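You operate a simulated robot arm through the tools that you are given. There is no shell and no other tool.

You run a simulated two-armed robot. Do the job below in one go: nothing can be reset, and whatever is moved stays where it is left.

## Task
Port P5 shows REVERSED: swap the two clips on the pouch, clear the alarm and start it.

It is judged by the outcome, as a careful person would: the job done as asked, and still so three seconds after it is handed in. It fails if anything else is knocked over, pushed out of place, dropped, spilled or broken.

## Robot
Two 7-joint arms with two-finger parallel grippers on one trunk that stands fixed in place. Base frame: the origin is at the foot of the trunk, x ahead of it, y to its left, z up. Readings come in cm, degrees, newtons and seconds.
The left shoulder is at [6, 15.3, 118.1], the right one opposite. Payload 3.91 kg a hand.
The TCP of each hand is the grasp point between the finger pads, 3 cm short of the fingertips. In the tool frame z runs along the fingers and y along their closing line. Largest opening 11 cm; finger width 2, thickness 1; the body of the gripper, 4.8 by 11.2 cm, starts 5.5 cm behind the TCP.
Orientation is told as [roll, pitch, yaw] about the base's x, y, z axes, in that order, counted from this pose: with the fingers straight down and closing along the base's y, the tool's x points along the base's -x, its y along +y and its z along -z.

## Interface
- The arms move only by the tool play_rows. It takes "left_rows", "right_rows" or both (then of equal length, played together; a hand with none holds still); each is a list of rows, each a list of 7 numbers: the turn, a rotation vector about the tool's x, y, z in degrees, then the shift along the tool's x, y, z in cm, then the finger opening in cm, from 0 to 11. In form: [[wx, wy, wz, dx, dy, dz, jaw], ...]. A call has 1 to 20 rows; each row is the pose to reach, as a shift and turn from the pose commanded when the call began, along the tool's axes at that moment. A row lasts 0.2 s, in which the tool goes at most 5 cm and 8.6 degrees; a call with a longer step from one row to the next is refused whole, and so is a gripper value outside its range. A pose out of reach is approached as far as the arm can. The call stops where the force on the tool passes 40 N (or 10 N more than at its start, if that is more) or the arm is blocked; 0.2 s more then pass. The fingers move at their own pace (about 10.8 cm/s each) and stop on an object; they squeeze with about 21 N. The grip force told is the motor's: it shows also when the fingers shut on nothing. Time passes only in rows, and 0.2 s behind the last, so rows that repeat a pose let the fingers close. The reply holds the time, the measured pose of the TCP, the force on the tool along the base axes, the opening and the grip force, in the units named above and with some noise, with the torque about the TCP (base axes, N m) and any sound that the robot's microphone picked up.
- Cameras (640 x 400 px; columns grow to the right, rows downward): "scene" is now at [12.57, -1.3, 141.57]; the picture's right is [-0.12, -0.99, -0.00], its down [-0.49, 0.06, -0.87] and it looks along [0.86, -0.10, -0.50] (base axes); focal length 278 px, centre (320, 200). "left" rides on the left gripper at [7.2, -1.7, -10.3] in its tool frame; the picture's right is [0.23, 0.97, 0.00], its down [-0.76, 0.18, -0.62] and it looks along [-0.61, 0.14, 0.78] (tool axes); focal length 222 px, centre (320, 200). "right" rides on the right gripper at [7.2, 1.7, -10.3] in its tool frame; the picture's right is [-0.23, 0.97, 0.00], its down [-0.76, -0.18, -0.62] and it looks along [-0.61, -0.14, 0.78] (tool axes); focal length 222 px, centre (320, 200). There is no depth. A picture from a camera that has moved, and an enlarged one, comes with that camera's place and axes in the base frame and with its lens.
- get_image(camera): a new picture of that camera. It takes no simulated time.
- raise_lower(by): slides the trunk up (or, below 0, down) by that many cm; the arms and the scene camera ride with it, the base frame stays. It gives what a move gives, with no picture.
- pan_tilt(pan, tilt): turns the head with the scene camera to pan (to the left, within 86 degrees either way) and tilt (down, from -29 to 69), counted from straight ahead of the robot. It gives what a move gives.
- enlarge(camera, box): a new picture of the part [left, top, right, bottom] of that camera's present view, enlarged. It takes no simulated time.
- finish_job(): hands the job in; it is judged then, once.

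Nothing tells you positions but the pictures and the camera data. Unless the task says otherwise, let go and move clear before handing in.

The tools are called after "Call:" by a JSON object that holds its "method" and its "body". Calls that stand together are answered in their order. play_rows: Moves the arms, as the interface text tells. Its arguments: {"type":"object","properties":{"left_rows":{"type":"array","items":{"type":"array","items":{"type":"number"}}},"right_rows":{"type":"array","items":{"type":"array","items":{"type":"number"}}}},"required":[]} The other tools are called the same way: raise_lower (by) slides the trunk up or down; pan_tilt (pan, tilt) turns the head that bears the scene camera; get_image (camera) takes a picture; enlarge (camera, box) takes an enlarged picture of a part of a camera's view; finish_job () hands the job in.

At the start:

```text
time_s: 0.0
left_position: [58.44, 22.89, 127.18]
left_orientation: [0.1, -0.6, 0.0]
left_wrist_force: [-0.1, 0.2, -0.2]
left_wrist_torque: [0.01, 0.01, 0.0]
left_grip_width: 10.98
left_grip_force: 0.1
right_position: [41.23, -13.29, 130.29]
right_orientation: [0.2, -0.6, -0.2]
right_wrist_force: [-0.2, -0.4, 1.3]
right_wrist_torque: [-0.01, 0.01, 0.0]
right_grip_width: 11.0
right_grip_force: 0.1
trunk travel left (down, up): [-62.5, 31.5]
head pan, tilt: [-6.8, 30.4]
```

scene: 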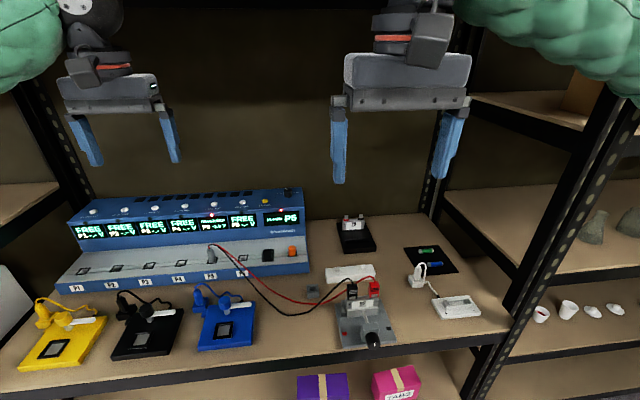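
right: 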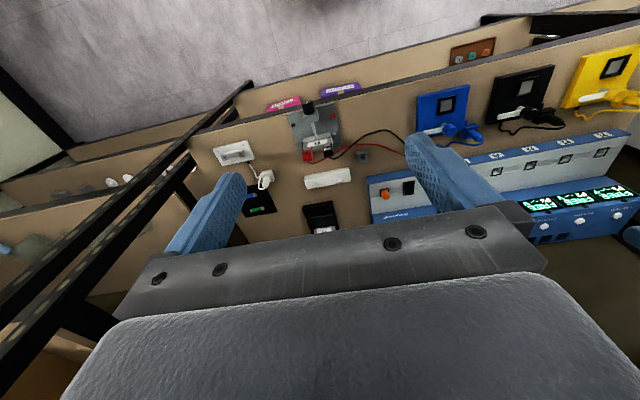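
left: 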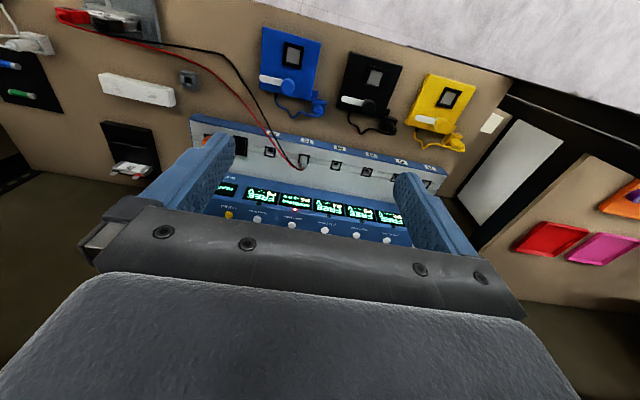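

I see a battery charging bench: a blue charger with ports, and a pouch cell in a grey jig with red and black clips. I'll look at the details first.

Call:
{"method": "enlarge", "body": {"camera": "scene", "box": [300, 200, 500, 360]}}

Call:
{"method": "enlarge", "body": {"camera": "scene", "box": [50, 170, 320, 300]}}

Call:
{"method": "enlarge", "body": {"camera": "scene", "box": [180, 180, 320, 280]}}

Call:
{"method": "enlarge", "body": {"camera": "scene", "box": [325, 265, 405, 355]}}

Call:
{"method": "enlarge", "body": {"camera": "right", "box": [250, 70, 450, 200]}}

```text
2.50 times, centred on (400, 280) of scene
camera zoom: at [12.57, -1.3, 141.57], right [-0.12, -0.99, 0.0], down [-0.49, 0.06, -0.87], along [0.86, -0.1, -0.5], focal length 696 px, centre (120, 0)
```

zoom: 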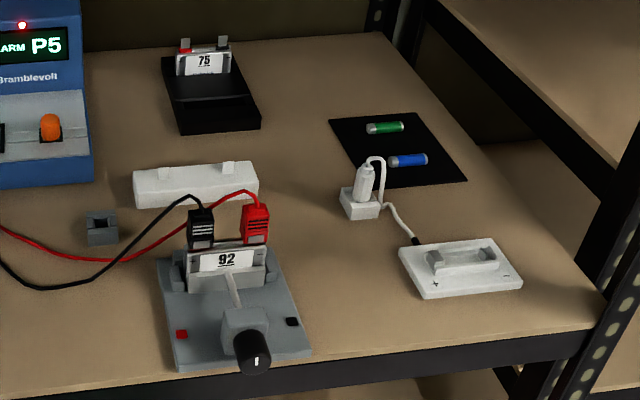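

```text
2.37 times, centred on (185, 235) of scene
camera zoom: at [12.57, -1.3, 141.57], right [-0.12, -0.99, 0.0], down [-0.49, 0.06, -0.87], along [0.86, -0.1, -0.5], focal length 660 px, centre (640, 117)
```

zoom: 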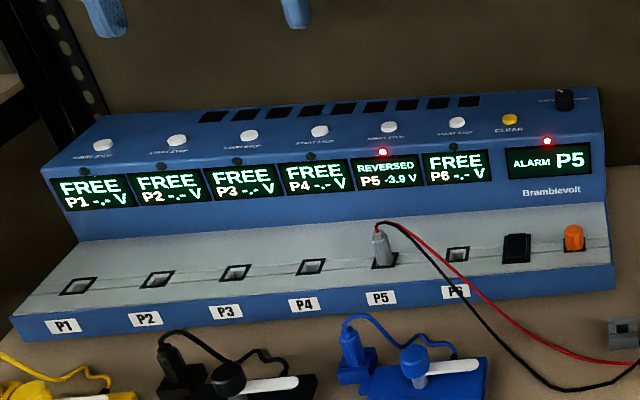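

```text
4.00 times, centred on (250, 230) of scene
camera zoom: at [12.57, -1.3, 141.57], right [-0.12, -0.99, 0.0], down [-0.49, 0.06, -0.87], along [0.86, -0.1, -0.5], focal length 1113 px, centre (600, 80)
```

zoom: 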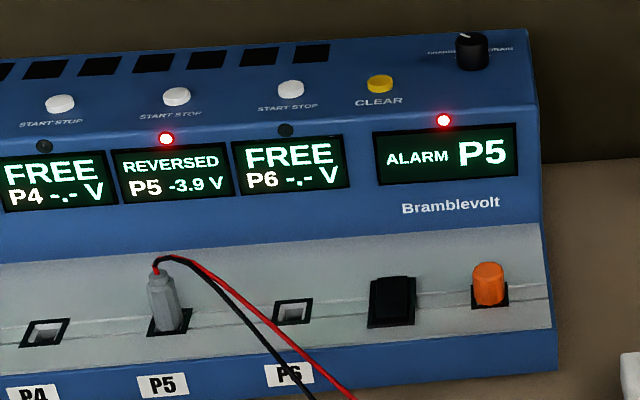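

```text
4.44 times, centred on (365, 310) of scene
camera zoom: at [12.57, -1.3, 141.57], right [-0.12, -0.99, 0.0], down [-0.49, 0.06, -0.87], along [0.86, -0.1, -0.5], focal length 1237 px, centre (120, -289)
```

zoom: 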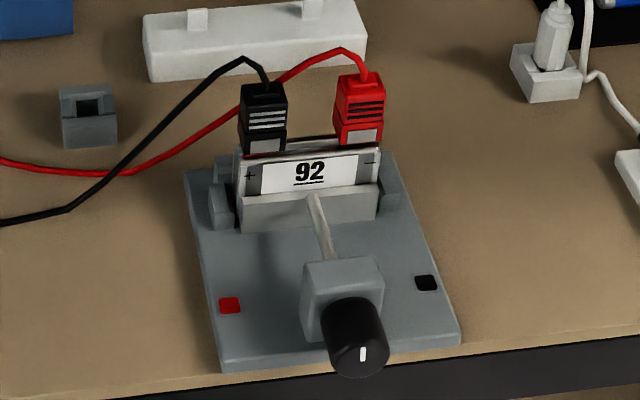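

```text
3.08 times, centred on (350, 135) of right
camera zoom: at [33.95, -11.62, 140.49], right [0.23, 0.97, 0.01], down [0.75, -0.18, 0.63], along [0.61, -0.14, -0.78], focal length 684 px, centre (228, 400)
```

zoom: 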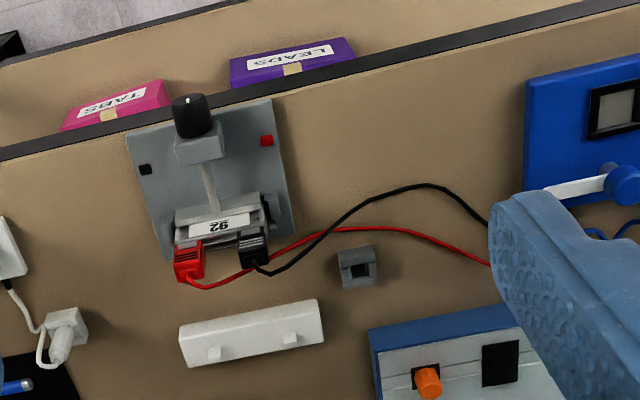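

The jig holds pouch 92 with the black clip on + (robot's left) and the red on − (right), so they do need swapping. I'll bring the right wrist camera closer for a better view.

Call:
{"method": "play_rows", "body": {"right_rows": [[0, 0, 0, -1.5, -1, 4, 11], [0, 0, 0, -3, -2, 8, 11], [0, 0, 0, -4.5, -3, 12, 11], [0, 0, 0, -6, -4, 16, 11], [0, 0, 0, -7, -5, 20, 11], [0, 0, 0, -8, -6, 24, 11], [0, 0, 0, -9, -6, 27, 11], [0, 0, 0, -9, -6, 27, 11]]}}

Call:
{"method": "get_image", "body": {"camera": "right"}}

Call:
{"method": "get_image", "body": {"camera": "scene"}}

```text
time_s: 1.8
left_position: [59.56, 23.45, 126.42]
left_orientation: [0.0, 0.0, 0.2]
left_wrist_force: [-0.2, 0.6, -0.3]
left_wrist_torque: [0.0, -0.03, 0.01]
left_grip_width: 11.0
left_grip_force: 0.1
right_position: [51.53, -18.47, 102.66]
right_orientation: [-0.1, 0.0, 0.0]
right_wrist_force: [0.8, -0.1, -0.3]
right_wrist_torque: [0.0, 0.01, 0.01]
right_grip_width: 11.03
right_grip_force: 0.0
trunk travel left (down, up): [-62.5, 31.5]
head pan, tilt: [-6.8, 30.4]
```

```text
taken
camera right: at [44.37, -17.04, 112.99], right [0.23, 0.97, 0.0], down [0.76, -0.18, 0.62], along [0.61, -0.14, -0.78], focal length 222 px, centre (320, 200)
```

right: 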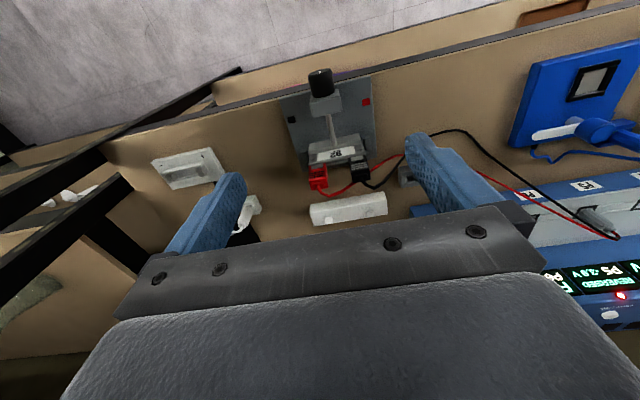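

```text
taken
camera scene: at [13.9, -0.93, 141.44], right [-0.12, -0.99, 0.0], down [-0.5, 0.06, -0.86], along [0.86, -0.1, -0.51], focal length 278 px, centre (320, 200)
```

scene: 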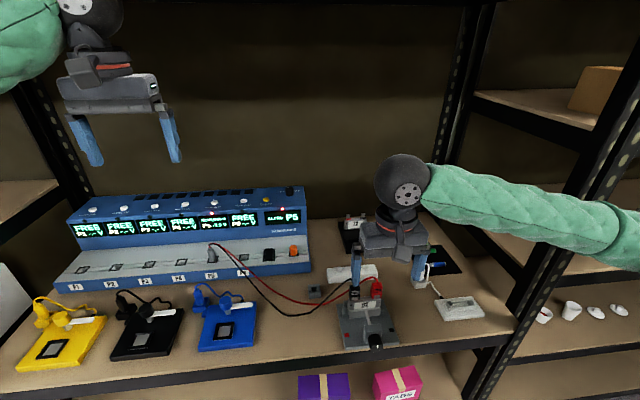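

The wrist camera now gives a nearer view. I'll enlarge the clips and check how noisy the readings are.

Call:
{"method": "enlarge", "body": {"camera": "right", "box": [270, 60, 410, 230]}}

Call:
{"method": "enlarge", "body": {"camera": "scene", "box": [325, 265, 405, 355]}}

Call:
{"method": "enlarge", "body": {"camera": "left", "box": [40, 0, 200, 180]}}

Call:
{"method": "play_rows", "body": {"right_rows": [[0, 0, 0, 0, 0, 0, 11]]}}

Call:
{"method": "play_rows", "body": {"right_rows": [[0, 0, 0, 0, 0, 0, 11]]}}

```text
2.35 times, centred on (340, 145) of right
camera zoom: at [44.37, -17.04, 112.99], right [0.23, 0.97, 0.0], down [0.76, -0.18, 0.62], along [0.61, -0.14, -0.78], focal length 523 px, centre (273, 329)
```

zoom: 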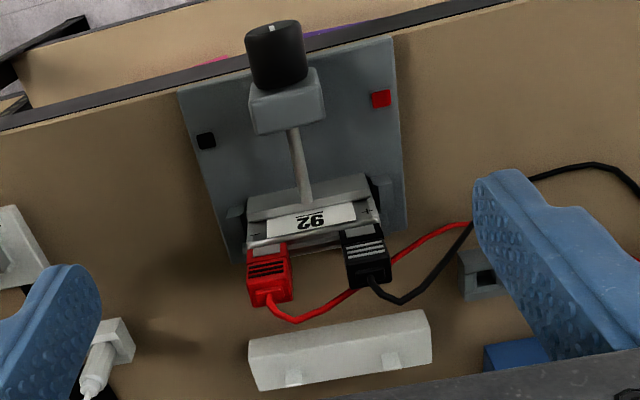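

```text
4.44 times, centred on (365, 310) of scene
camera zoom: at [13.9, -0.93, 141.44], right [-0.12, -0.99, 0.0], down [-0.5, 0.06, -0.86], along [0.86, -0.1, -0.51], focal length 1237 px, centre (120, -289)
```

zoom: 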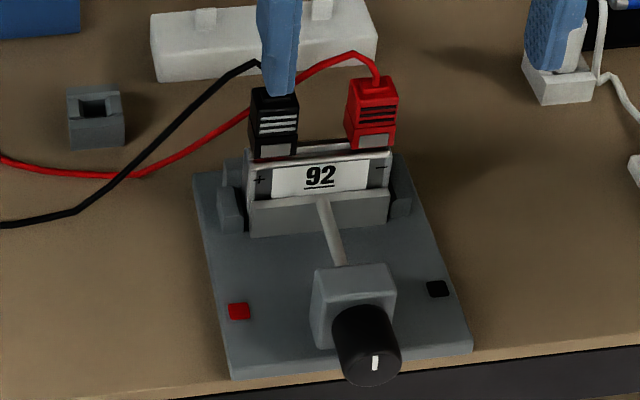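

```text
2.22 times, centred on (120, 90) of left
camera zoom: at [52.33, 21.75, 137.03], right [-0.23, 0.97, 0.0], down [0.76, 0.18, 0.62], along [0.61, 0.14, -0.78], focal length 494 px, centre (764, 444)
```

zoom: 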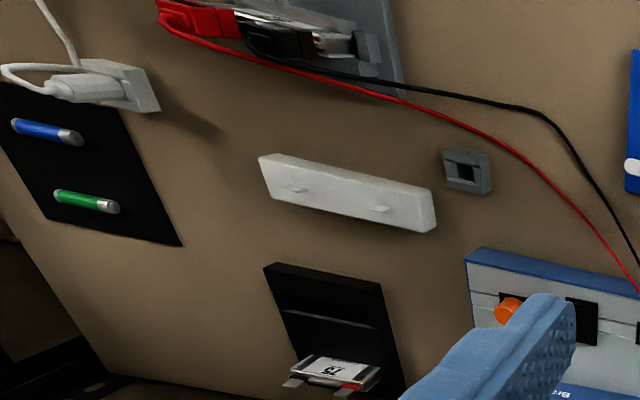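

```text
time_s: 2.2
left_position: [59.55, 23.44, 126.5]
left_orientation: [0.0, 0.0, 0.1]
left_wrist_force: [0.2, -0.6, -0.9]
left_wrist_torque: [0.02, -0.01, 0.02]
left_grip_width: 11.01
left_grip_force: 0.0
right_position: [51.57, -18.62, 102.82]
right_orientation: [-0.1, 0.0, 0.1]
right_wrist_force: [-0.3, -1.1, 0.1]
right_wrist_torque: [-0.02, -0.05, 0.03]
right_grip_width: 11.0
right_grip_force: 0.1
trunk travel left (down, up): [-62.5, 31.5]
head pan, tilt: [-6.8, 30.4]
```

```text
time_s: 2.6
left_position: [59.7, 23.42, 126.49]
left_orientation: [0.1, -0.1, 0.2]
left_wrist_force: [0.2, 0.1, -0.4]
left_wrist_torque: [-0.02, 0.0, 0.02]
left_grip_width: 11.01
left_grip_force: 0.0
right_position: [51.64, -18.63, 102.67]
right_orientation: [0.0, 0.0, 0.1]
right_wrist_force: [0.0, 0.3, 0.0]
right_wrist_torque: [-0.05, 0.0, 0.0]
right_grip_width: 11.02
right_grip_force: 0.0
trunk travel left (down, up): [-62.5, 31.5]
head pan, tilt: [-6.8, 30.4]
```

The readings are steady now. I want a side view of the jig to see how the clips tilt, so I'll bring the left camera in, turned to look to the robot's right.

Call:
{"method": "play_rows", "body": {"left_rows": [[0, 0, 8, 0, -1.5, 2.5, 11], [0, 0, 16, 0, -3, 5, 11], [0, 0, 24, 0, -4.5, 7.5, 11], [0, 0, 32, 0, -6, 10, 11], [0, 0, 40, 0, -7.5, 12.5, 11], [0, 0, 48, 0, -9, 15, 11], [0, 0, 56, 0, -10.5, 17.5, 11], [0, 0, 64, 0, -12, 20, 11], [0, 0, 72, 0, -13.5, 22.5, 11], [0, 0, 80, 0, -15, 25, 11], [0, 0, 88, 0, -16, 27, 11], [0, 0, 88, 0, -16, 27, 11]]}}

Call:
{"method": "get_image", "body": {"camera": "left"}}

Call:
{"method": "get_image", "body": {"camera": "scene"}}

```text
time_s: 5.2
left_position: [59.76, 7.41, 99.33]
left_orientation: [0.1, 0.0, -87.9]
left_wrist_force: [-0.6, 0.3, -0.6]
left_wrist_torque: [0.0, 0.01, 0.0]
left_grip_width: 11.01
left_grip_force: 0.0
right_position: [51.66, -18.53, 102.56]
right_orientation: [0.0, 0.1, 0.0]
right_wrist_force: [0.2, 0.3, 0.2]
right_wrist_torque: [-0.02, 0.0, 0.03]
right_grip_width: 11.02
right_grip_force: 0.0
trunk travel left (down, up): [-62.5, 31.5]
head pan, tilt: [-6.8, 30.4]
```

```text
taken
camera left: at [57.81, 14.6, 109.9], right [0.96, 0.26, 0.0], down [0.21, -0.75, 0.62], along [0.16, -0.6, -0.78], focal length 222 px, centre (320, 200)
```

left: 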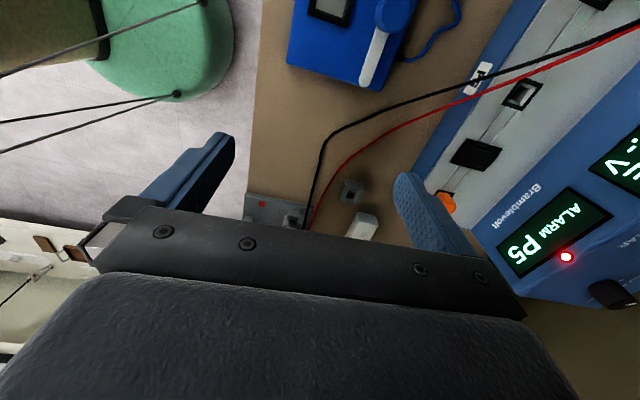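

```text
taken
camera scene: at [13.94, -0.96, 141.43], right [-0.12, -0.99, 0.0], down [-0.5, 0.06, -0.86], along [0.86, -0.1, -0.51], focal length 278 px, centre (320, 200)
```

scene: 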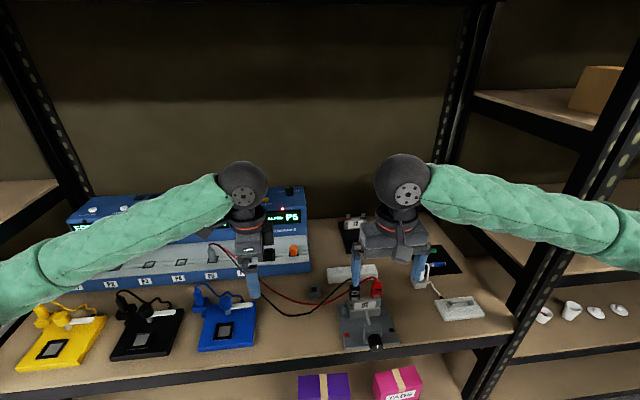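

That view is blocked by the hand, so I'll tilt the left hand toward the jig to see it more from the side.

Call:
{"method": "play_rows", "body": {"left_rows": [[0, -8, 0, -1.5, 0.4, 1, 11], [0, -16, 0, -3, 0.8, 2, 11], [0, -24, 0, -4.5, 1.2, 3, 11], [0, -32, 0, -6, 1.6, 4, 11], [0, -40, 0, -7.4, 1.7, 4.8, 11], [0, -40, 0, -7.4, 1.7, 4.8, 11]]}}

Call:
{"method": "get_image", "body": {"camera": "left"}}

```text
time_s: 6.6
left_position: [61.64, 0.03, 94.77]
left_orientation: [0.0, -40.0, -87.6]
left_wrist_force: [-0.2, 0.3, -0.4]
left_wrist_torque: [-0.01, 0.03, 0.04]
left_grip_width: 11.0
left_grip_force: 0.1
right_position: [51.51, -18.64, 102.63]
right_orientation: [0.1, 0.0, 0.1]
right_wrist_force: [0.1, 0.0, 0.1]
right_wrist_torque: [0.01, 0.02, 0.04]
right_grip_width: 10.99
right_grip_force: 0.1
trunk travel left (down, up): [-62.5, 31.5]
head pan, tilt: [-6.8, 30.4]
```

```text
taken
camera left: at [59.4, 12.18, 98.16], right [0.97, 0.21, -0.15], down [0.18, -0.17, 0.97], along [0.18, -0.96, -0.21], focal length 222 px, centre (320, 200)
```

left: 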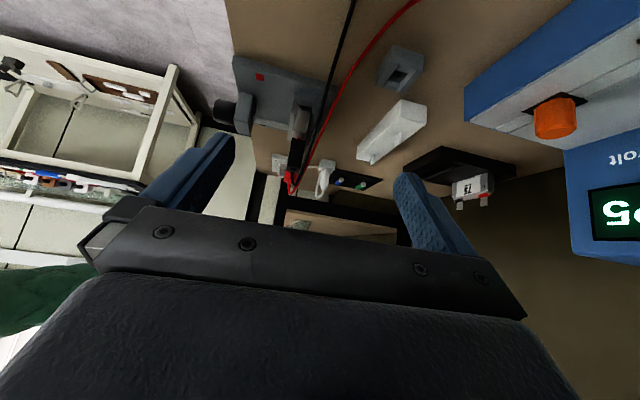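

Call:
{"method": "enlarge", "body": {"camera": "left", "box": [210, 40, 370, 210]}}

```text
2.35 times, centred on (290, 125) of left
camera zoom: at [59.4, 12.18, 98.16], right [0.97, 0.21, -0.15], down [0.18, -0.17, 0.97], along [0.18, -0.96, -0.21], focal length 523 px, centre (391, 376)
```

zoom: 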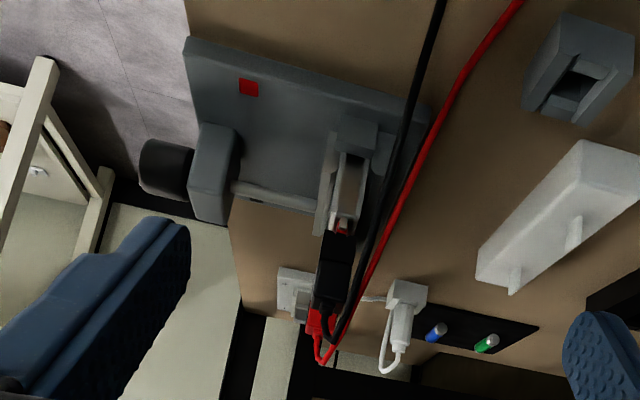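

The pouch stands upright in the jig with both clips upright on its top tabs, at about x=60.5, y=−15 for black and y=−21 for red, tops near z=88–89. I'll zoom in on the clips and on the white bar, which may be a parking rest.

Call:
{"method": "enlarge", "body": {"camera": "scene", "box": [340, 270, 390, 305]}}

Call:
{"method": "enlarge", "body": {"camera": "right", "box": [300, 140, 390, 200]}}

Call:
{"method": "enlarge", "body": {"camera": "left", "box": [250, 80, 330, 210]}}

Call:
{"method": "enlarge", "body": {"camera": "left", "box": [340, 30, 500, 220]}}

```text
11.43 times, centred on (365, 288) of scene
camera zoom: at [13.95, -1.0, 141.43], right [-0.12, -0.99, 0.0], down [-0.5, 0.06, -0.86], along [0.86, -0.1, -0.51], focal length 3180 px, centre (-194, -800)
```

zoom: 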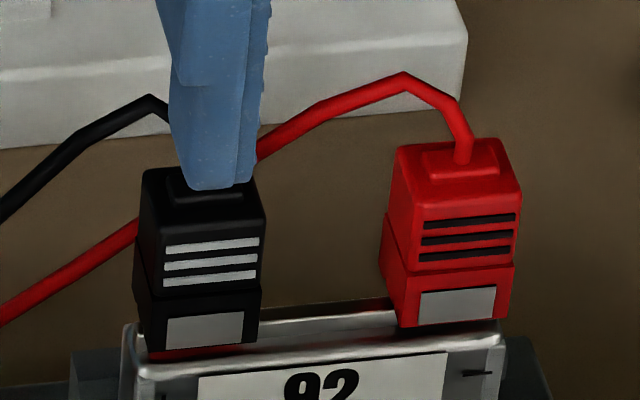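

```text
6.67 times, centred on (345, 170) of right
camera zoom: at [44.4, -17.1, 112.99], right [0.23, 0.97, 0.0], down [0.76, -0.18, 0.62], along [0.61, -0.14, -0.78], focal length 1481 px, centre (153, 400)
```

zoom: 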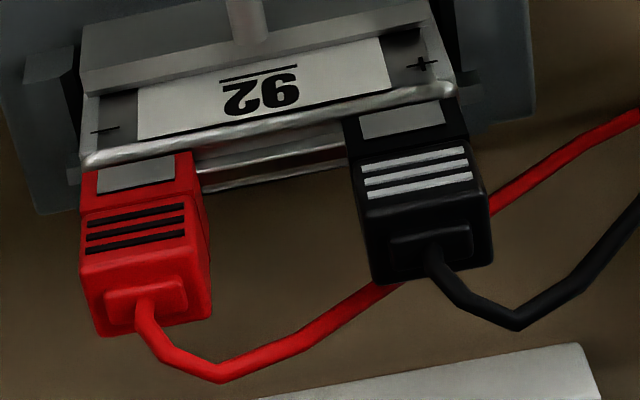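

```text
3.08 times, centred on (290, 145) of left
camera zoom: at [59.4, 12.18, 98.16], right [0.97, 0.21, -0.15], down [0.18, -0.17, 0.97], along [0.18, -0.96, -0.21], focal length 684 px, centre (412, 369)
```

zoom: 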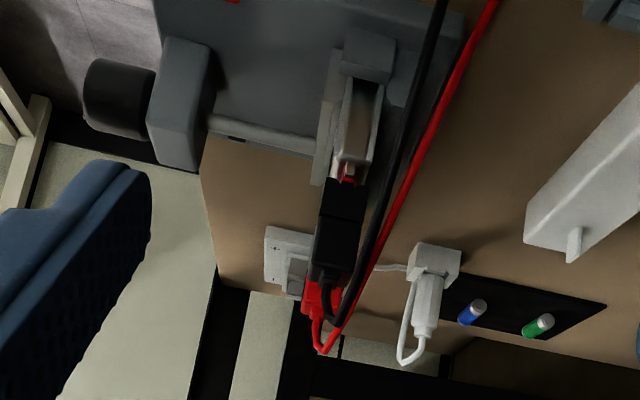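

```text
2.11 times, centred on (420, 125) of left
camera zoom: at [59.4, 12.18, 98.16], right [0.97, 0.21, -0.15], down [0.18, -0.17, 0.97], along [0.18, -0.96, -0.21], focal length 468 px, centre (110, 358)
```

zoom: 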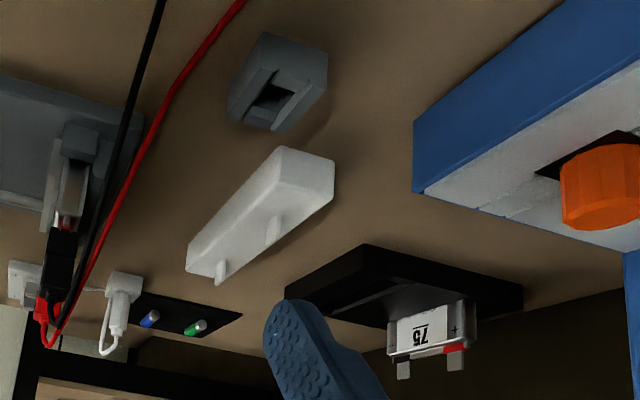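

The clips are boots pushed down on upright tabs, with the cables leaving from the top toward the back and left. My plan has three steps:
- The left hand pulls black off and holds it clear.
- The right hand moves red to the left (+) tab.
- The left hand puts black on the right (−) tab.

First I'll back the right hand away and square up the left.

Call:
{"method": "play_rows", "body": {"right_rows": [[0, 0, 0, 2, -2.5, -1.5, 11], [0, 0, 0, 4, -5, -3, 11], [0, 0, 0, 6, -8, -4, 11], [0, 0, 0, 7, -10, -5, 11], [0, 0, 0, 7, -10, -5, 11], [0, 0, 0, 7, -10, -5, 11]], "left_rows": [[0, 8, 0, -0.6, -0.2, -1.6, 11], [0, 16, 0, -1.2, -0.4, -3.2, 11], [0, 24, 0, -1.8, -0.6, -4.8, 11], [0, 32, 0, -2.4, -0.8, -6.4, 11], [0, 40, 0, -2.8, -1, -8, 11], [0, 40, 0, -2.8, -1, -8, 11]]}}

Call:
{"method": "play_rows", "body": {"left_rows": [[0, 0, -8, -0.8, 0, 0, 10], [0, 0, -16, -1.6, 0, 0, 9], [0, 0, -24, -2.4, 0, 0, 8], [0, 0, -32, -3.2, 0, 0, 7], [0, 0, -40, -4, 0, 0, 6], [0, 0, -48, -4.8, 0, 0, 5], [0, 0, -56, -5.6, 0, 0, 5], [0, 0, -64, -6.4, 0, 0, 5], [0, 0, -72, -7.2, 0, 0, 5], [0, 0, -80, -8, 0, 0, 5], [0, 0, -88, -9, 0, 0, 5], [0, 0, -88, -9, 0, 0, 5]]}}

Call:
{"method": "get_image", "body": {"camera": "scene"}}

Call:
{"method": "get_image", "body": {"camera": "left"}}

```text
time_s: 8.0
left_position: [60.48, 3.09, 102.6]
left_orientation: [-0.1, 0.2, -87.9]
left_wrist_force: [-0.2, -1.0, -0.7]
left_wrist_torque: [-0.02, -0.01, 0.03]
left_grip_width: 10.98
left_grip_force: 0.2
right_position: [45.3, -28.64, 107.96]
right_orientation: [0.1, 0.1, 0.0]
right_wrist_force: [0.0, -0.9, 0.0]
right_wrist_torque: [0.01, 0.01, 0.02]
right_grip_width: 11.01
right_grip_force: 0.0
right hand out of reach, approached as far as the arm can: row 3, 4, 5, 6
trunk travel left (down, up): [-62.5, 31.5]
head pan, tilt: [-6.8, 30.4]
```

```text
time_s: 10.6
left_position: [61.11, -6.0, 102.62]
left_orientation: [0.1, 0.0, 0.5]
left_wrist_force: [0.2, 0.0, 0.0]
left_wrist_torque: [0.02, -0.02, -0.05]
left_grip_width: 5.02
left_grip_force: 0.0
right_position: [45.31, -28.56, 107.96]
right_orientation: [0.1, 0.1, 0.1]
right_wrist_force: [-0.2, 0.0, 0.5]
right_wrist_torque: [-0.02, -0.04, -0.02]
right_grip_width: 11.0
right_grip_force: 0.0
trunk travel left (down, up): [-62.5, 31.5]
head pan, tilt: [-6.8, 30.4]
```

```text
taken
camera scene: at [13.95, -0.96, 141.43], right [-0.12, -0.99, 0.0], down [-0.5, 0.06, -0.86], along [0.86, -0.1, -0.51], focal length 278 px, centre (320, 200)
```

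scene: 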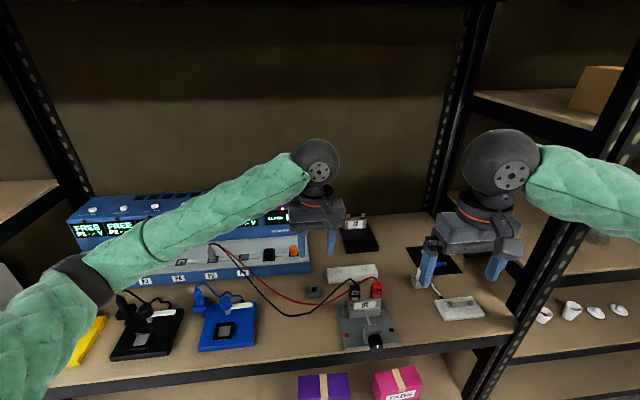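

```text
taken
camera left: at [53.72, -7.65, 113.13], right [-0.23, 0.97, 0.0], down [0.76, 0.18, 0.62], along [0.61, 0.15, -0.78], focal length 222 px, centre (320, 200)
```

left: 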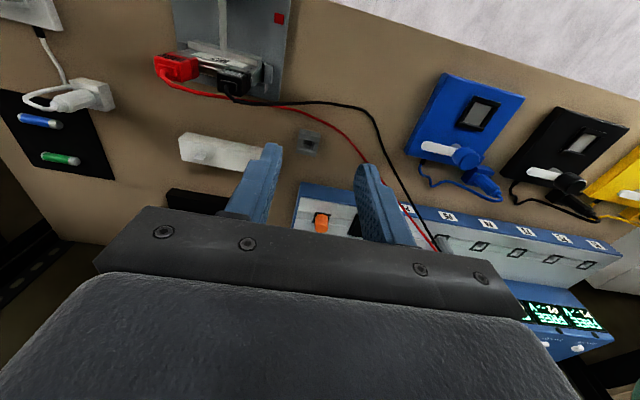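

The scene view shows both clips clear. I'll move the left hand to just above the black clip and check the alignment.

Call:
{"method": "play_rows", "body": {"left_rows": [[0, 0, 0.4, 0.2, -3, 1, 5], [0, 0, 0.4, 0.3, -6, 2.5, 5], [0, 0, 0.4, 0.5, -9.1, 4, 5], [0, 0, 0.4, 0.5, -9.1, 6.4, 5], [0, 0, 0.4, 0.5, -9.1, 6.4, 5]]}}

Call:
{"method": "enlarge", "body": {"camera": "scene", "box": [325, 220, 405, 310]}}

Call:
{"method": "get_image", "body": {"camera": "left"}}

Call:
{"method": "get_image", "body": {"camera": "right"}}

```text
time_s: 11.8
left_position: [60.55, -14.94, 96.18]
left_orientation: [0.1, 0.0, -0.2]
left_wrist_force: [0.1, 0.5, 1.0]
left_wrist_torque: [0.01, -0.01, -0.02]
left_grip_width: 5.01
left_grip_force: 0.0
right_position: [45.27, -28.69, 108.01]
right_orientation: [0.1, 0.1, 0.1]
right_wrist_force: [-0.1, -0.7, 0.3]
right_wrist_torque: [0.03, -0.02, 0.02]
right_grip_width: 10.97
right_grip_force: 0.2
trunk travel left (down, up): [-62.5, 31.5]
head pan, tilt: [-6.8, 30.4]
```

```text
4.44 times, centred on (365, 265) of scene
camera zoom: at [13.93, -1.09, 141.43], right [-0.12, -0.99, 0.0], down [-0.5, 0.06, -0.86], along [0.86, -0.1, -0.51], focal length 1237 px, centre (120, -89)
```

zoom: 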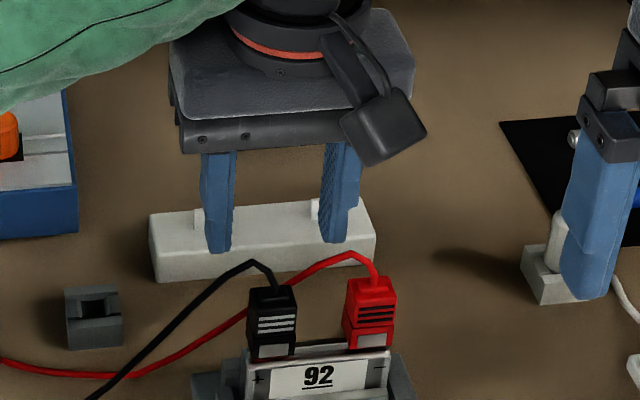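

```text
taken
camera left: at [53.23, -16.66, 106.63], right [-0.22, 0.97, 0.0], down [0.76, 0.17, 0.62], along [0.61, 0.14, -0.78], focal length 222 px, centre (320, 200)
```

left: 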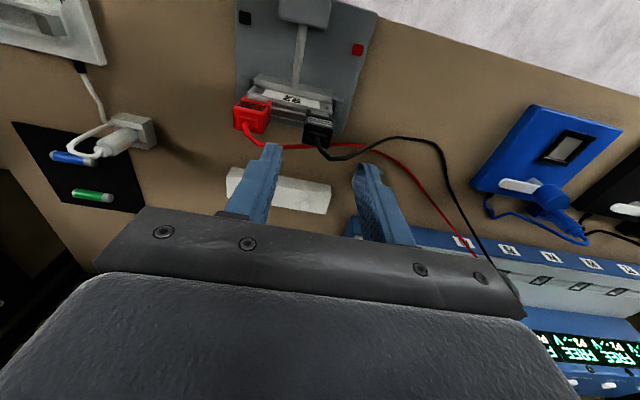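

```text
taken
camera right: at [38.06, -27.22, 118.37], right [0.23, 0.97, 0.0], down [0.76, -0.18, 0.62], along [0.61, -0.14, -0.78], focal length 222 px, centre (320, 200)
```

right: 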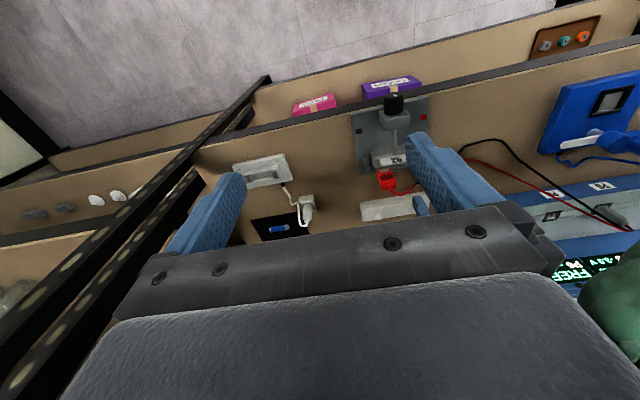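

Call:
{"method": "enlarge", "body": {"camera": "left", "box": [225, 70, 345, 165]}}

Call:
{"method": "enlarge", "body": {"camera": "scene", "box": [340, 270, 390, 305]}}

```text
4.21 times, centred on (285, 118) of left
camera zoom: at [53.23, -16.66, 106.63], right [-0.22, 0.97, 0.0], down [0.76, 0.17, 0.62], along [0.61, 0.14, -0.78], focal length 935 px, centre (467, 547)
```

zoom: 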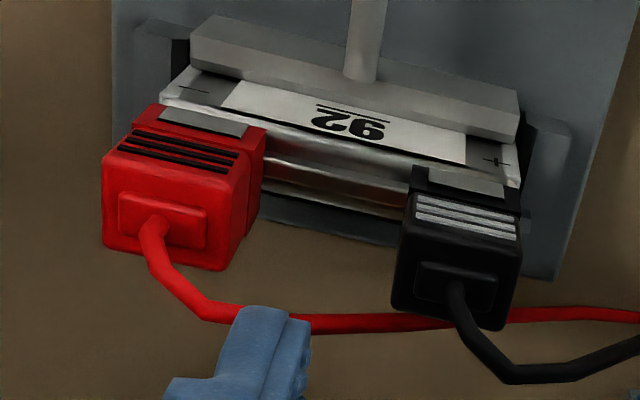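

```text
11.43 times, centred on (365, 288) of scene
camera zoom: at [13.93, -1.09, 141.43], right [-0.12, -0.99, 0.0], down [-0.5, 0.06, -0.86], along [0.86, -0.1, -0.51], focal length 3180 px, centre (-194, -800)
```

zoom: 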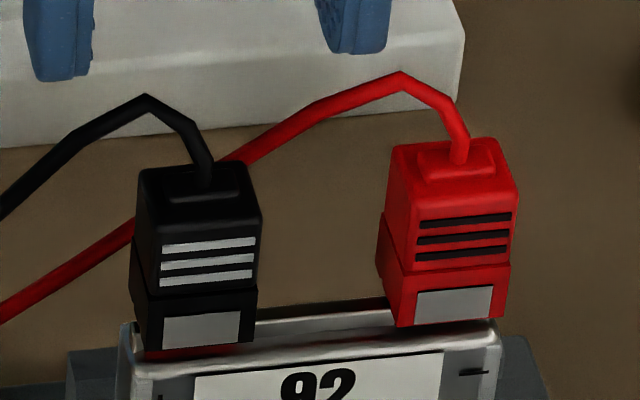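

From two views the black clip is centred at about (60.8, −15.2) and the red at (60.85, −20.95). Their tops are near z=88.5 and they are about 2.5 cm wide. The cables leave on the +x side, so I'll grip along y, offset slightly toward the robot, and lower over black.

Call:
{"method": "play_rows", "body": {"left_rows": [[0, 0, 0, 0.5, -0.26, 0, 5], [0, 0, 0, 0.5, -0.26, 2, 5], [0, 0, 0, 0.5, -0.26, 4, 5], [0, 0, 0, 0.5, -0.26, 5.5, 5], [0, 0, 0, 0.5, -0.26, 7, 5], [0, 0, 0, 0.5, -0.26, 7.8, 5], [0, 0, 0, 0.5, -0.26, 7.8, 5]]}}

Call:
{"method": "enlarge", "body": {"camera": "scene", "box": [325, 240, 405, 310]}}

Call:
{"method": "enlarge", "body": {"camera": "left", "box": [220, 90, 420, 240]}}

```text
time_s: 13.4
left_position: [60.05, -15.36, 88.24]
left_orientation: [0.0, 0.0, -0.1]
left_wrist_force: [0.0, -0.4, 1.1]
left_wrist_torque: [-0.01, 0.0, -0.01]
left_grip_width: 5.02
left_grip_force: 0.1
right_position: [45.35, -28.65, 107.97]
right_orientation: [0.1, 0.1, 0.1]
right_wrist_force: [-0.1, -0.8, 0.6]
right_wrist_torque: [-0.01, -0.01, 0.02]
right_grip_width: 11.0
right_grip_force: 0.0
trunk travel left (down, up): [-62.5, 31.5]
head pan, tilt: [-6.8, 30.4]
```

```text
5.71 times, centred on (365, 275) of scene
camera zoom: at [13.95, -1.0, 141.43], right [-0.12, -0.99, 0.0], down [-0.5, 0.06, -0.86], along [0.86, -0.1, -0.51], focal length 1590 px, centre (63, -229)
```

zoom: 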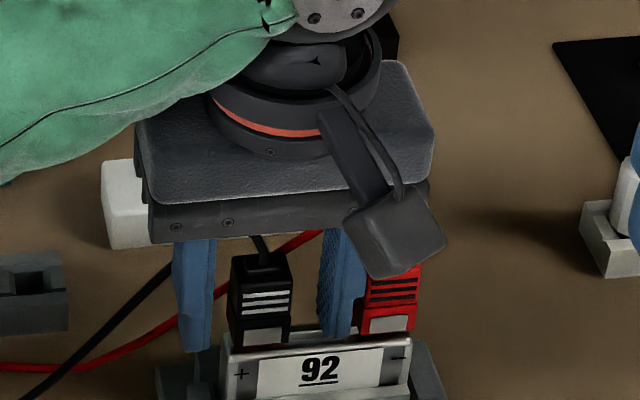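

```text
2.67 times, centred on (320, 165) of left
camera zoom: at [52.72, -17.02, 98.84], right [-0.22, 0.97, 0.0], down [0.76, 0.18, 0.62], along [0.61, 0.14, -0.78], focal length 592 px, centre (320, 293)
```

zoom: 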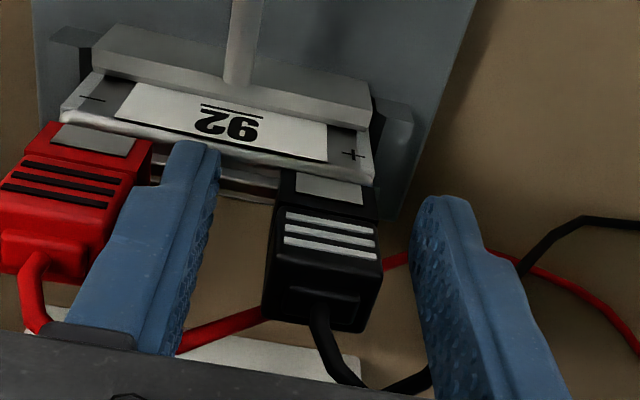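

The fingers straddle the black clip cleanly. I'll nudge to centre and close.

Call:
{"method": "play_rows", "body": {"left_rows": [[0, 0, 0, 0, 0.15, 0, 5], [0, 0, 0, 0, 0.15, 0, 3.2], [0, 0, 0, 0, 0.15, 0, 2], [0, 0, 0, 0, 0.15, 0, 1], [0, 0, 0, 0, 0.15, 0, 1]]}}

Call:
{"method": "enlarge", "body": {"camera": "left", "box": [220, 90, 420, 240]}}

```text
time_s: 14.6
left_position: [60.03, -15.16, 88.44]
left_orientation: [0.0, 0.0, -0.1]
left_wrist_force: [0.0, -0.3, -0.6]
left_wrist_torque: [0.01, 0.02, -0.02]
left_grip_width: 2.33
left_grip_force: 21.5
right_position: [45.31, -28.71, 108.15]
right_orientation: [0.1, 0.0, 0.0]
right_wrist_force: [0.0, 0.4, -0.3]
right_wrist_torque: [0.02, 0.02, 0.01]
right_grip_width: 10.98
right_grip_force: 0.0
trunk travel left (down, up): [-62.5, 31.5]
head pan, tilt: [-6.8, 30.4]
```

```text
2.67 times, centred on (320, 165) of left
camera zoom: at [52.73, -16.87, 98.88], right [-0.22, 0.97, 0.0], down [0.76, 0.18, 0.62], along [0.61, 0.14, -0.78], focal length 592 px, centre (320, 293)
```

zoom: 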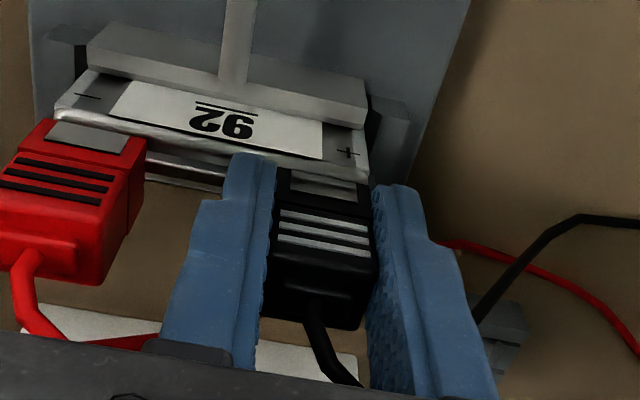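

Black is gripped at 2.33 cm wide with no side force. Now I'll pull straight up.

Call:
{"method": "play_rows", "body": {"left_rows": [[0, 0, 0, 0, 0.15, -0.3, 1], [0, 0, 0, 0, 0.15, -0.6, 1], [0, 0, 0, 0, 0.15, -1, 1], [0, 0, 0, 0, 0.15, -1.5, 1], [0, 0, 0, 0, 0.15, -2, 1], [0, 0, 0, 0, 0.15, -3, 1]]}}

Call:
{"method": "enlarge", "body": {"camera": "left", "box": [220, 60, 420, 240]}}

Call:
{"method": "enlarge", "body": {"camera": "scene", "box": [325, 240, 405, 310]}}

```text
time_s: 16.0
left_position: [60.01, -15.0, 91.55]
left_orientation: [-0.1, -0.1, -0.2]
left_wrist_force: [0.2, -0.6, -0.2]
left_wrist_torque: [0.02, 0.01, 0.02]
left_grip_width: 2.35
left_grip_force: 21.0
right_position: [45.17, -28.61, 107.93]
right_orientation: [0.1, 0.1, 0.1]
right_wrist_force: [0.0, 0.1, -0.5]
right_wrist_torque: [0.03, 0.05, 0.0]
right_grip_width: 10.99
right_grip_force: 0.0
trunk travel left (down, up): [-62.5, 31.5]
head pan, tilt: [-6.8, 30.4]
```

```text
2.22 times, centred on (320, 150) of left
camera zoom: at [52.68, -16.61, 101.96], right [-0.22, 0.97, 0.0], down [0.76, 0.17, 0.62], along [0.61, 0.14, -0.78], focal length 494 px, centre (320, 311)
```

zoom: 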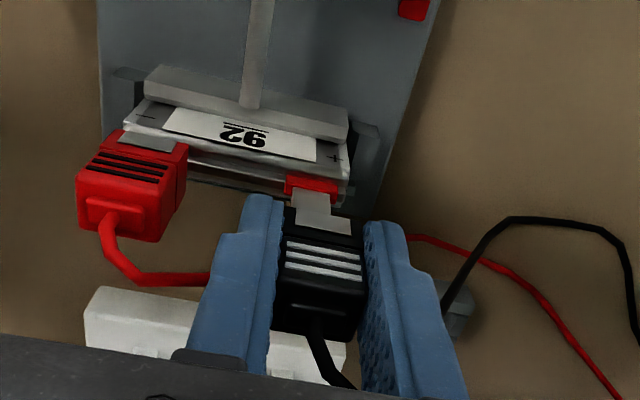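

```text
5.71 times, centred on (365, 275) of scene
camera zoom: at [13.94, -1.0, 141.43], right [-0.12, -0.99, 0.0], down [-0.5, 0.06, -0.86], along [0.86, -0.1, -0.51], focal length 1590 px, centre (63, -229)
```

zoom: 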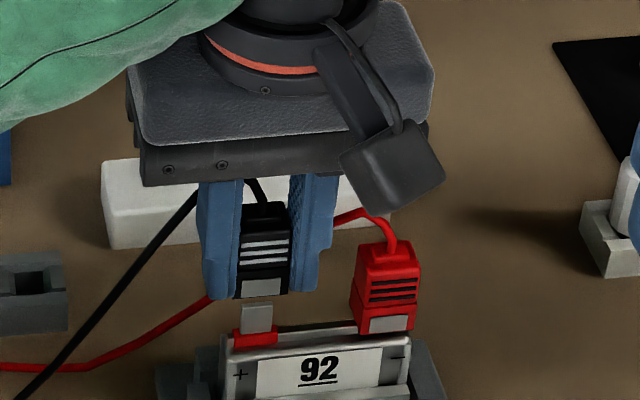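

Black slid off cleanly, exposing the + tab with its red band. I'll lift black well up and to the left, holding it there.

Call:
{"method": "play_rows", "body": {"left_rows": [[0, 0, 0, 0, 0, -2.5, 1], [0, 0, 0, 0, 0, -5.5, 1], [0, 0, 0, 0, 3, -8, 1], [0, 0, 0, 0, 7, -10, 1], [0, 0, 0, 0, 11, -12, 1], [0, 0, 0, 0, 15, -12.5, 1], [0, 0, 0, 0, 19, -12.5, 1], [0, 0, 0, 0, 22, -12.5, 1], [0, 0, 0, 0, 22, -12.5, 1]]}}

Call:
{"method": "get_image", "body": {"camera": "scene"}}

Call:
{"method": "get_image", "body": {"camera": "left"}}

Call:
{"method": "enlarge", "body": {"camera": "scene", "box": [340, 270, 390, 305]}}

```text
time_s: 18.0
left_position: [60.02, 7.16, 103.97]
left_orientation: [0.0, 0.1, -0.3]
left_wrist_force: [0.3, -0.2, 0.0]
left_wrist_torque: [0.01, -0.01, -0.01]
left_grip_width: 2.35
left_grip_force: 21.5
right_position: [45.38, -28.67, 107.95]
right_orientation: [0.2, 0.1, 0.0]
right_wrist_force: [-0.1, -0.7, -0.1]
right_wrist_torque: [0.0, 0.03, -0.02]
right_grip_width: 10.99
right_grip_force: 0.1
trunk travel left (down, up): [-62.5, 31.5]
head pan, tilt: [-6.8, 30.4]
```

```text
taken
camera scene: at [13.99, -1.06, 141.43], right [-0.12, -0.99, 0.0], down [-0.5, 0.06, -0.86], along [0.86, -0.1, -0.51], focal length 278 px, centre (320, 200)
```

scene: 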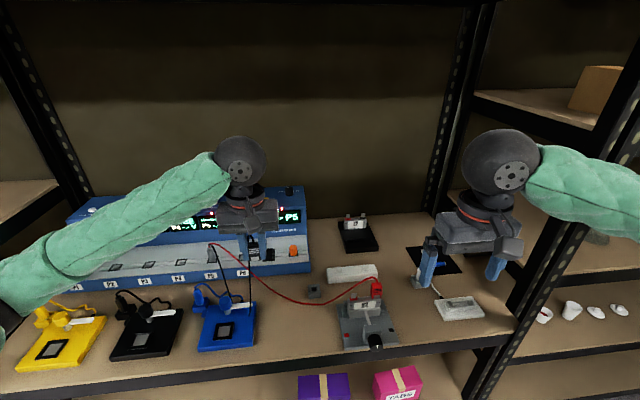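

```text
taken
camera left: at [52.67, 5.48, 114.42], right [-0.22, 0.97, 0.0], down [0.76, 0.17, 0.62], along [0.61, 0.14, -0.78], focal length 222 px, centre (320, 200)
```

left: 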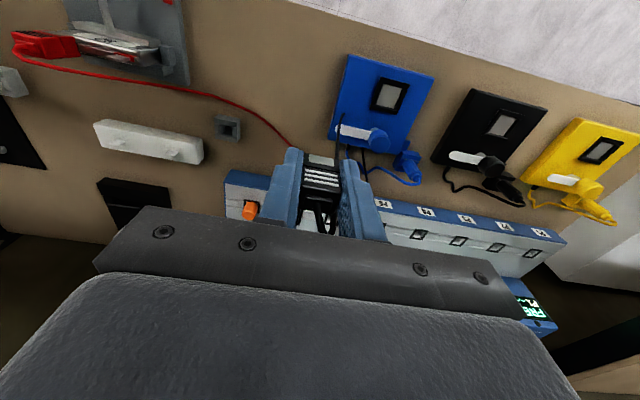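

```text
11.43 times, centred on (365, 288) of scene
camera zoom: at [13.99, -1.06, 141.43], right [-0.12, -0.99, 0.0], down [-0.5, 0.06, -0.86], along [0.86, -0.1, -0.51], focal length 3180 px, centre (-194, -800)
```

zoom: 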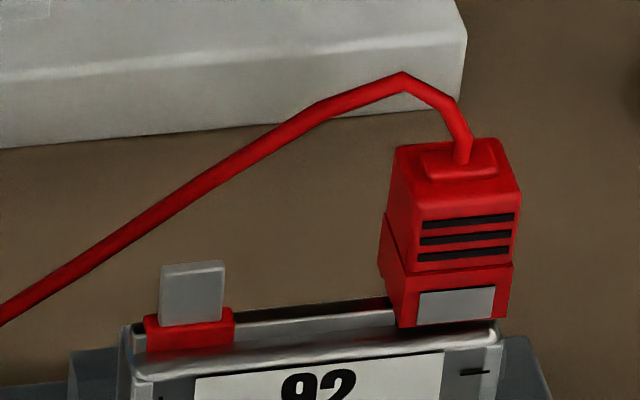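

The + tab is exposed at about (60.8, −15.1), with its tip near z=86.3. Now the right hand goes to just above the red clip.

Call:
{"method": "play_rows", "body": {"right_rows": [[0, 0, 0, -3, 1.5, 1, 9], [0, 0, 0, -6, 3, 3, 7], [0, 0, 0, -9, 4.5, 5, 5], [0, 0, 0, -12, 6, 8, 5], [0, 0, 0, -14.7, 7.7, 11, 5], [0, 0, 0, -14.7, 7.7, 12, 5], [0, 0, 0, -14.7, 7.7, 12, 5]]}}

Call:
{"method": "enlarge", "body": {"camera": "right", "box": [240, 70, 400, 200]}}

Call:
{"method": "enlarge", "body": {"camera": "scene", "box": [325, 240, 405, 310]}}

```text
time_s: 19.6
left_position: [60.03, 7.22, 103.85]
left_orientation: [0.0, -0.1, 0.0]
left_wrist_force: [0.3, 0.8, -0.3]
left_wrist_torque: [-0.02, 0.0, 0.04]
left_grip_width: 2.35
left_grip_force: 20.9
right_position: [60.03, -20.97, 96.1]
right_orientation: [0.0, -0.1, 0.1]
right_wrist_force: [0.8, 0.4, -0.2]
right_wrist_torque: [-0.03, 0.01, -0.01]
right_grip_width: 5.02
right_grip_force: 0.1
trunk travel left (down, up): [-62.5, 31.5]
head pan, tilt: [-6.8, 30.4]
```

```text
3.08 times, centred on (320, 135) of right
camera zoom: at [52.83, -19.44, 106.43], right [0.23, 0.97, 0.0], down [0.76, -0.18, 0.62], along [0.61, -0.14, -0.78], focal length 684 px, centre (320, 400)
```

zoom: 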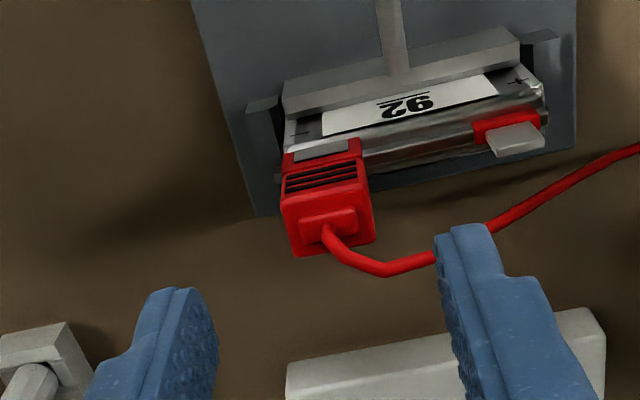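

```text
5.71 times, centred on (365, 275) of scene
camera zoom: at [13.94, -0.94, 141.42], right [-0.12, -0.99, 0.0], down [-0.5, 0.06, -0.86], along [0.86, -0.1, -0.51], focal length 1590 px, centre (63, -229)
```

zoom: 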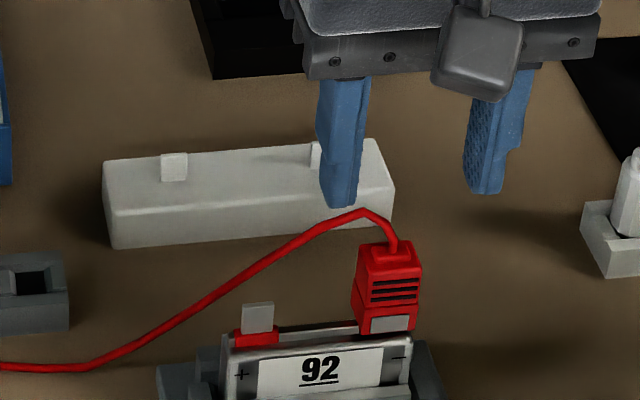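

The right hand is lined up over red. I'll lower it to the same height used for black.

Call:
{"method": "play_rows", "body": {"right_rows": [[0, 0, 0, 0, 0, 2, 5], [0, 0, 0, 0, 0, 4, 5], [0, 0, 0, 0, 0, 5.5, 5], [0, 0, 0, 0, 0, 7, 5], [0, 0, 0, 0, 0, 7.7, 5], [0, 0, 0, 0, 0, 7.7, 5]]}}

Call:
{"method": "enlarge", "body": {"camera": "right", "box": [220, 90, 420, 240]}}

Call:
{"method": "enlarge", "body": {"camera": "scene", "box": [325, 240, 405, 310]}}

```text
time_s: 21.0
left_position: [59.89, 7.21, 103.86]
left_orientation: [0.0, -0.1, -0.2]
left_wrist_force: [-0.3, -0.4, 0.1]
left_wrist_torque: [-0.01, -0.01, 0.01]
left_grip_width: 2.34
left_grip_force: 21.3
right_position: [60.16, -21.07, 88.38]
right_orientation: [-0.1, 0.1, 0.1]
right_wrist_force: [-0.2, 0.3, -0.5]
right_wrist_torque: [0.01, 0.03, 0.03]
right_grip_width: 5.0
right_grip_force: 0.0
trunk travel left (down, up): [-62.5, 31.5]
head pan, tilt: [-6.8, 30.4]
```

```text
2.67 times, centred on (320, 165) of right
camera zoom: at [52.9, -19.51, 98.67], right [0.23, 0.97, 0.0], down [0.76, -0.18, 0.62], along [0.61, -0.14, -0.78], focal length 592 px, centre (320, 293)
```

zoom: 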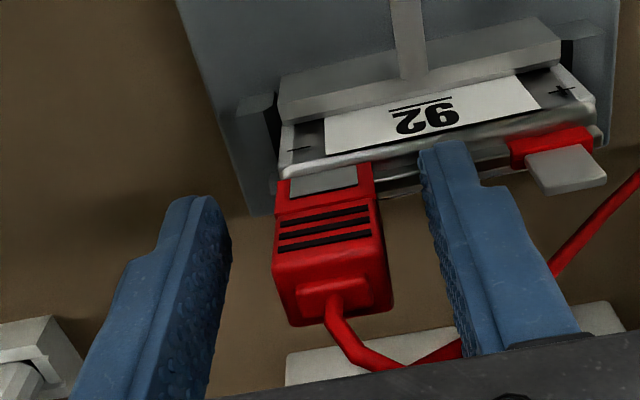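

```text
5.71 times, centred on (365, 275) of scene
camera zoom: at [13.96, -0.98, 141.43], right [-0.12, -0.99, 0.0], down [-0.5, 0.06, -0.86], along [0.86, -0.1, -0.51], focal length 1590 px, centre (63, -229)
```

zoom: 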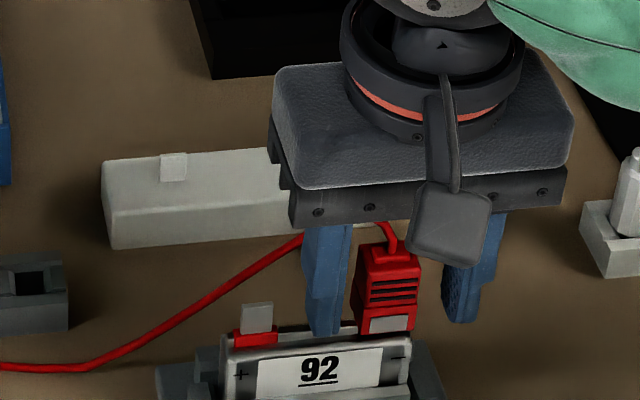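

Red sits about 0.2 cm left of the finger centre. I'll shift by that much and close.

Call:
{"method": "play_rows", "body": {"right_rows": [[0, 0, 0, 0, 0.2, 0, 5], [0, 0, 0, 0, 0.2, 0, 5], [0, 0, 0, 0, 0.2, 0, 3.2], [0, 0, 0, 0, 0.2, 0, 2], [0, 0, 0, 0, 0.2, 0, 1], [0, 0, 0, 0, 0.2, 0, 1]]}}

Call:
{"method": "enlarge", "body": {"camera": "right", "box": [220, 90, 420, 240]}}

Call:
{"method": "enlarge", "body": {"camera": "left", "box": [270, 130, 390, 240]}}

```text
time_s: 22.4
left_position: [59.96, 7.18, 104.0]
left_orientation: [0.0, 0.0, -0.1]
left_wrist_force: [0.5, -0.2, -0.1]
left_wrist_torque: [-0.02, 0.01, -0.04]
left_grip_width: 2.36
left_grip_force: 21.0
right_position: [60.17, -20.74, 88.28]
right_orientation: [0.1, 0.0, 0.1]
right_wrist_force: [0.6, -0.4, -0.9]
right_wrist_torque: [-0.01, 0.0, 0.01]
right_grip_width: 2.36
right_grip_force: 20.6
trunk travel left (down, up): [-62.5, 31.5]
head pan, tilt: [-6.8, 30.4]
```

```text
2.67 times, centred on (320, 165) of right
camera zoom: at [52.91, -19.32, 98.7], right [0.23, 0.97, 0.0], down [0.76, -0.18, 0.62], along [0.61, -0.14, -0.78], focal length 592 px, centre (320, 293)
```

zoom: 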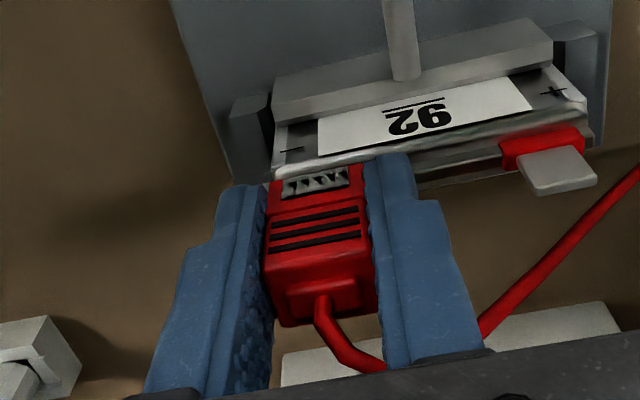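

```text
3.64 times, centred on (330, 185) of left
camera zoom: at [52.67, 5.51, 114.43], right [-0.22, 0.97, 0.0], down [0.76, 0.18, 0.62], along [0.61, 0.14, -0.78], focal length 808 px, centre (284, 254)
```

zoom: 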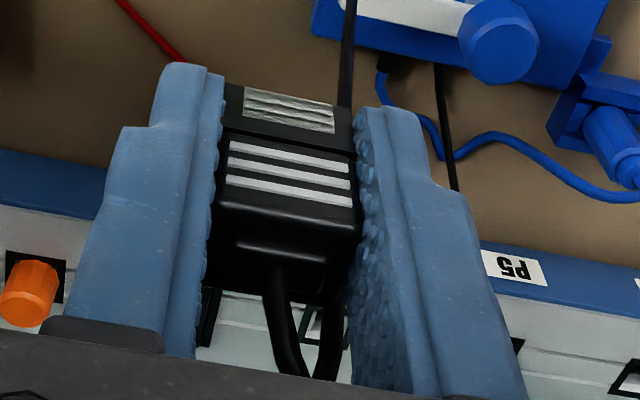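

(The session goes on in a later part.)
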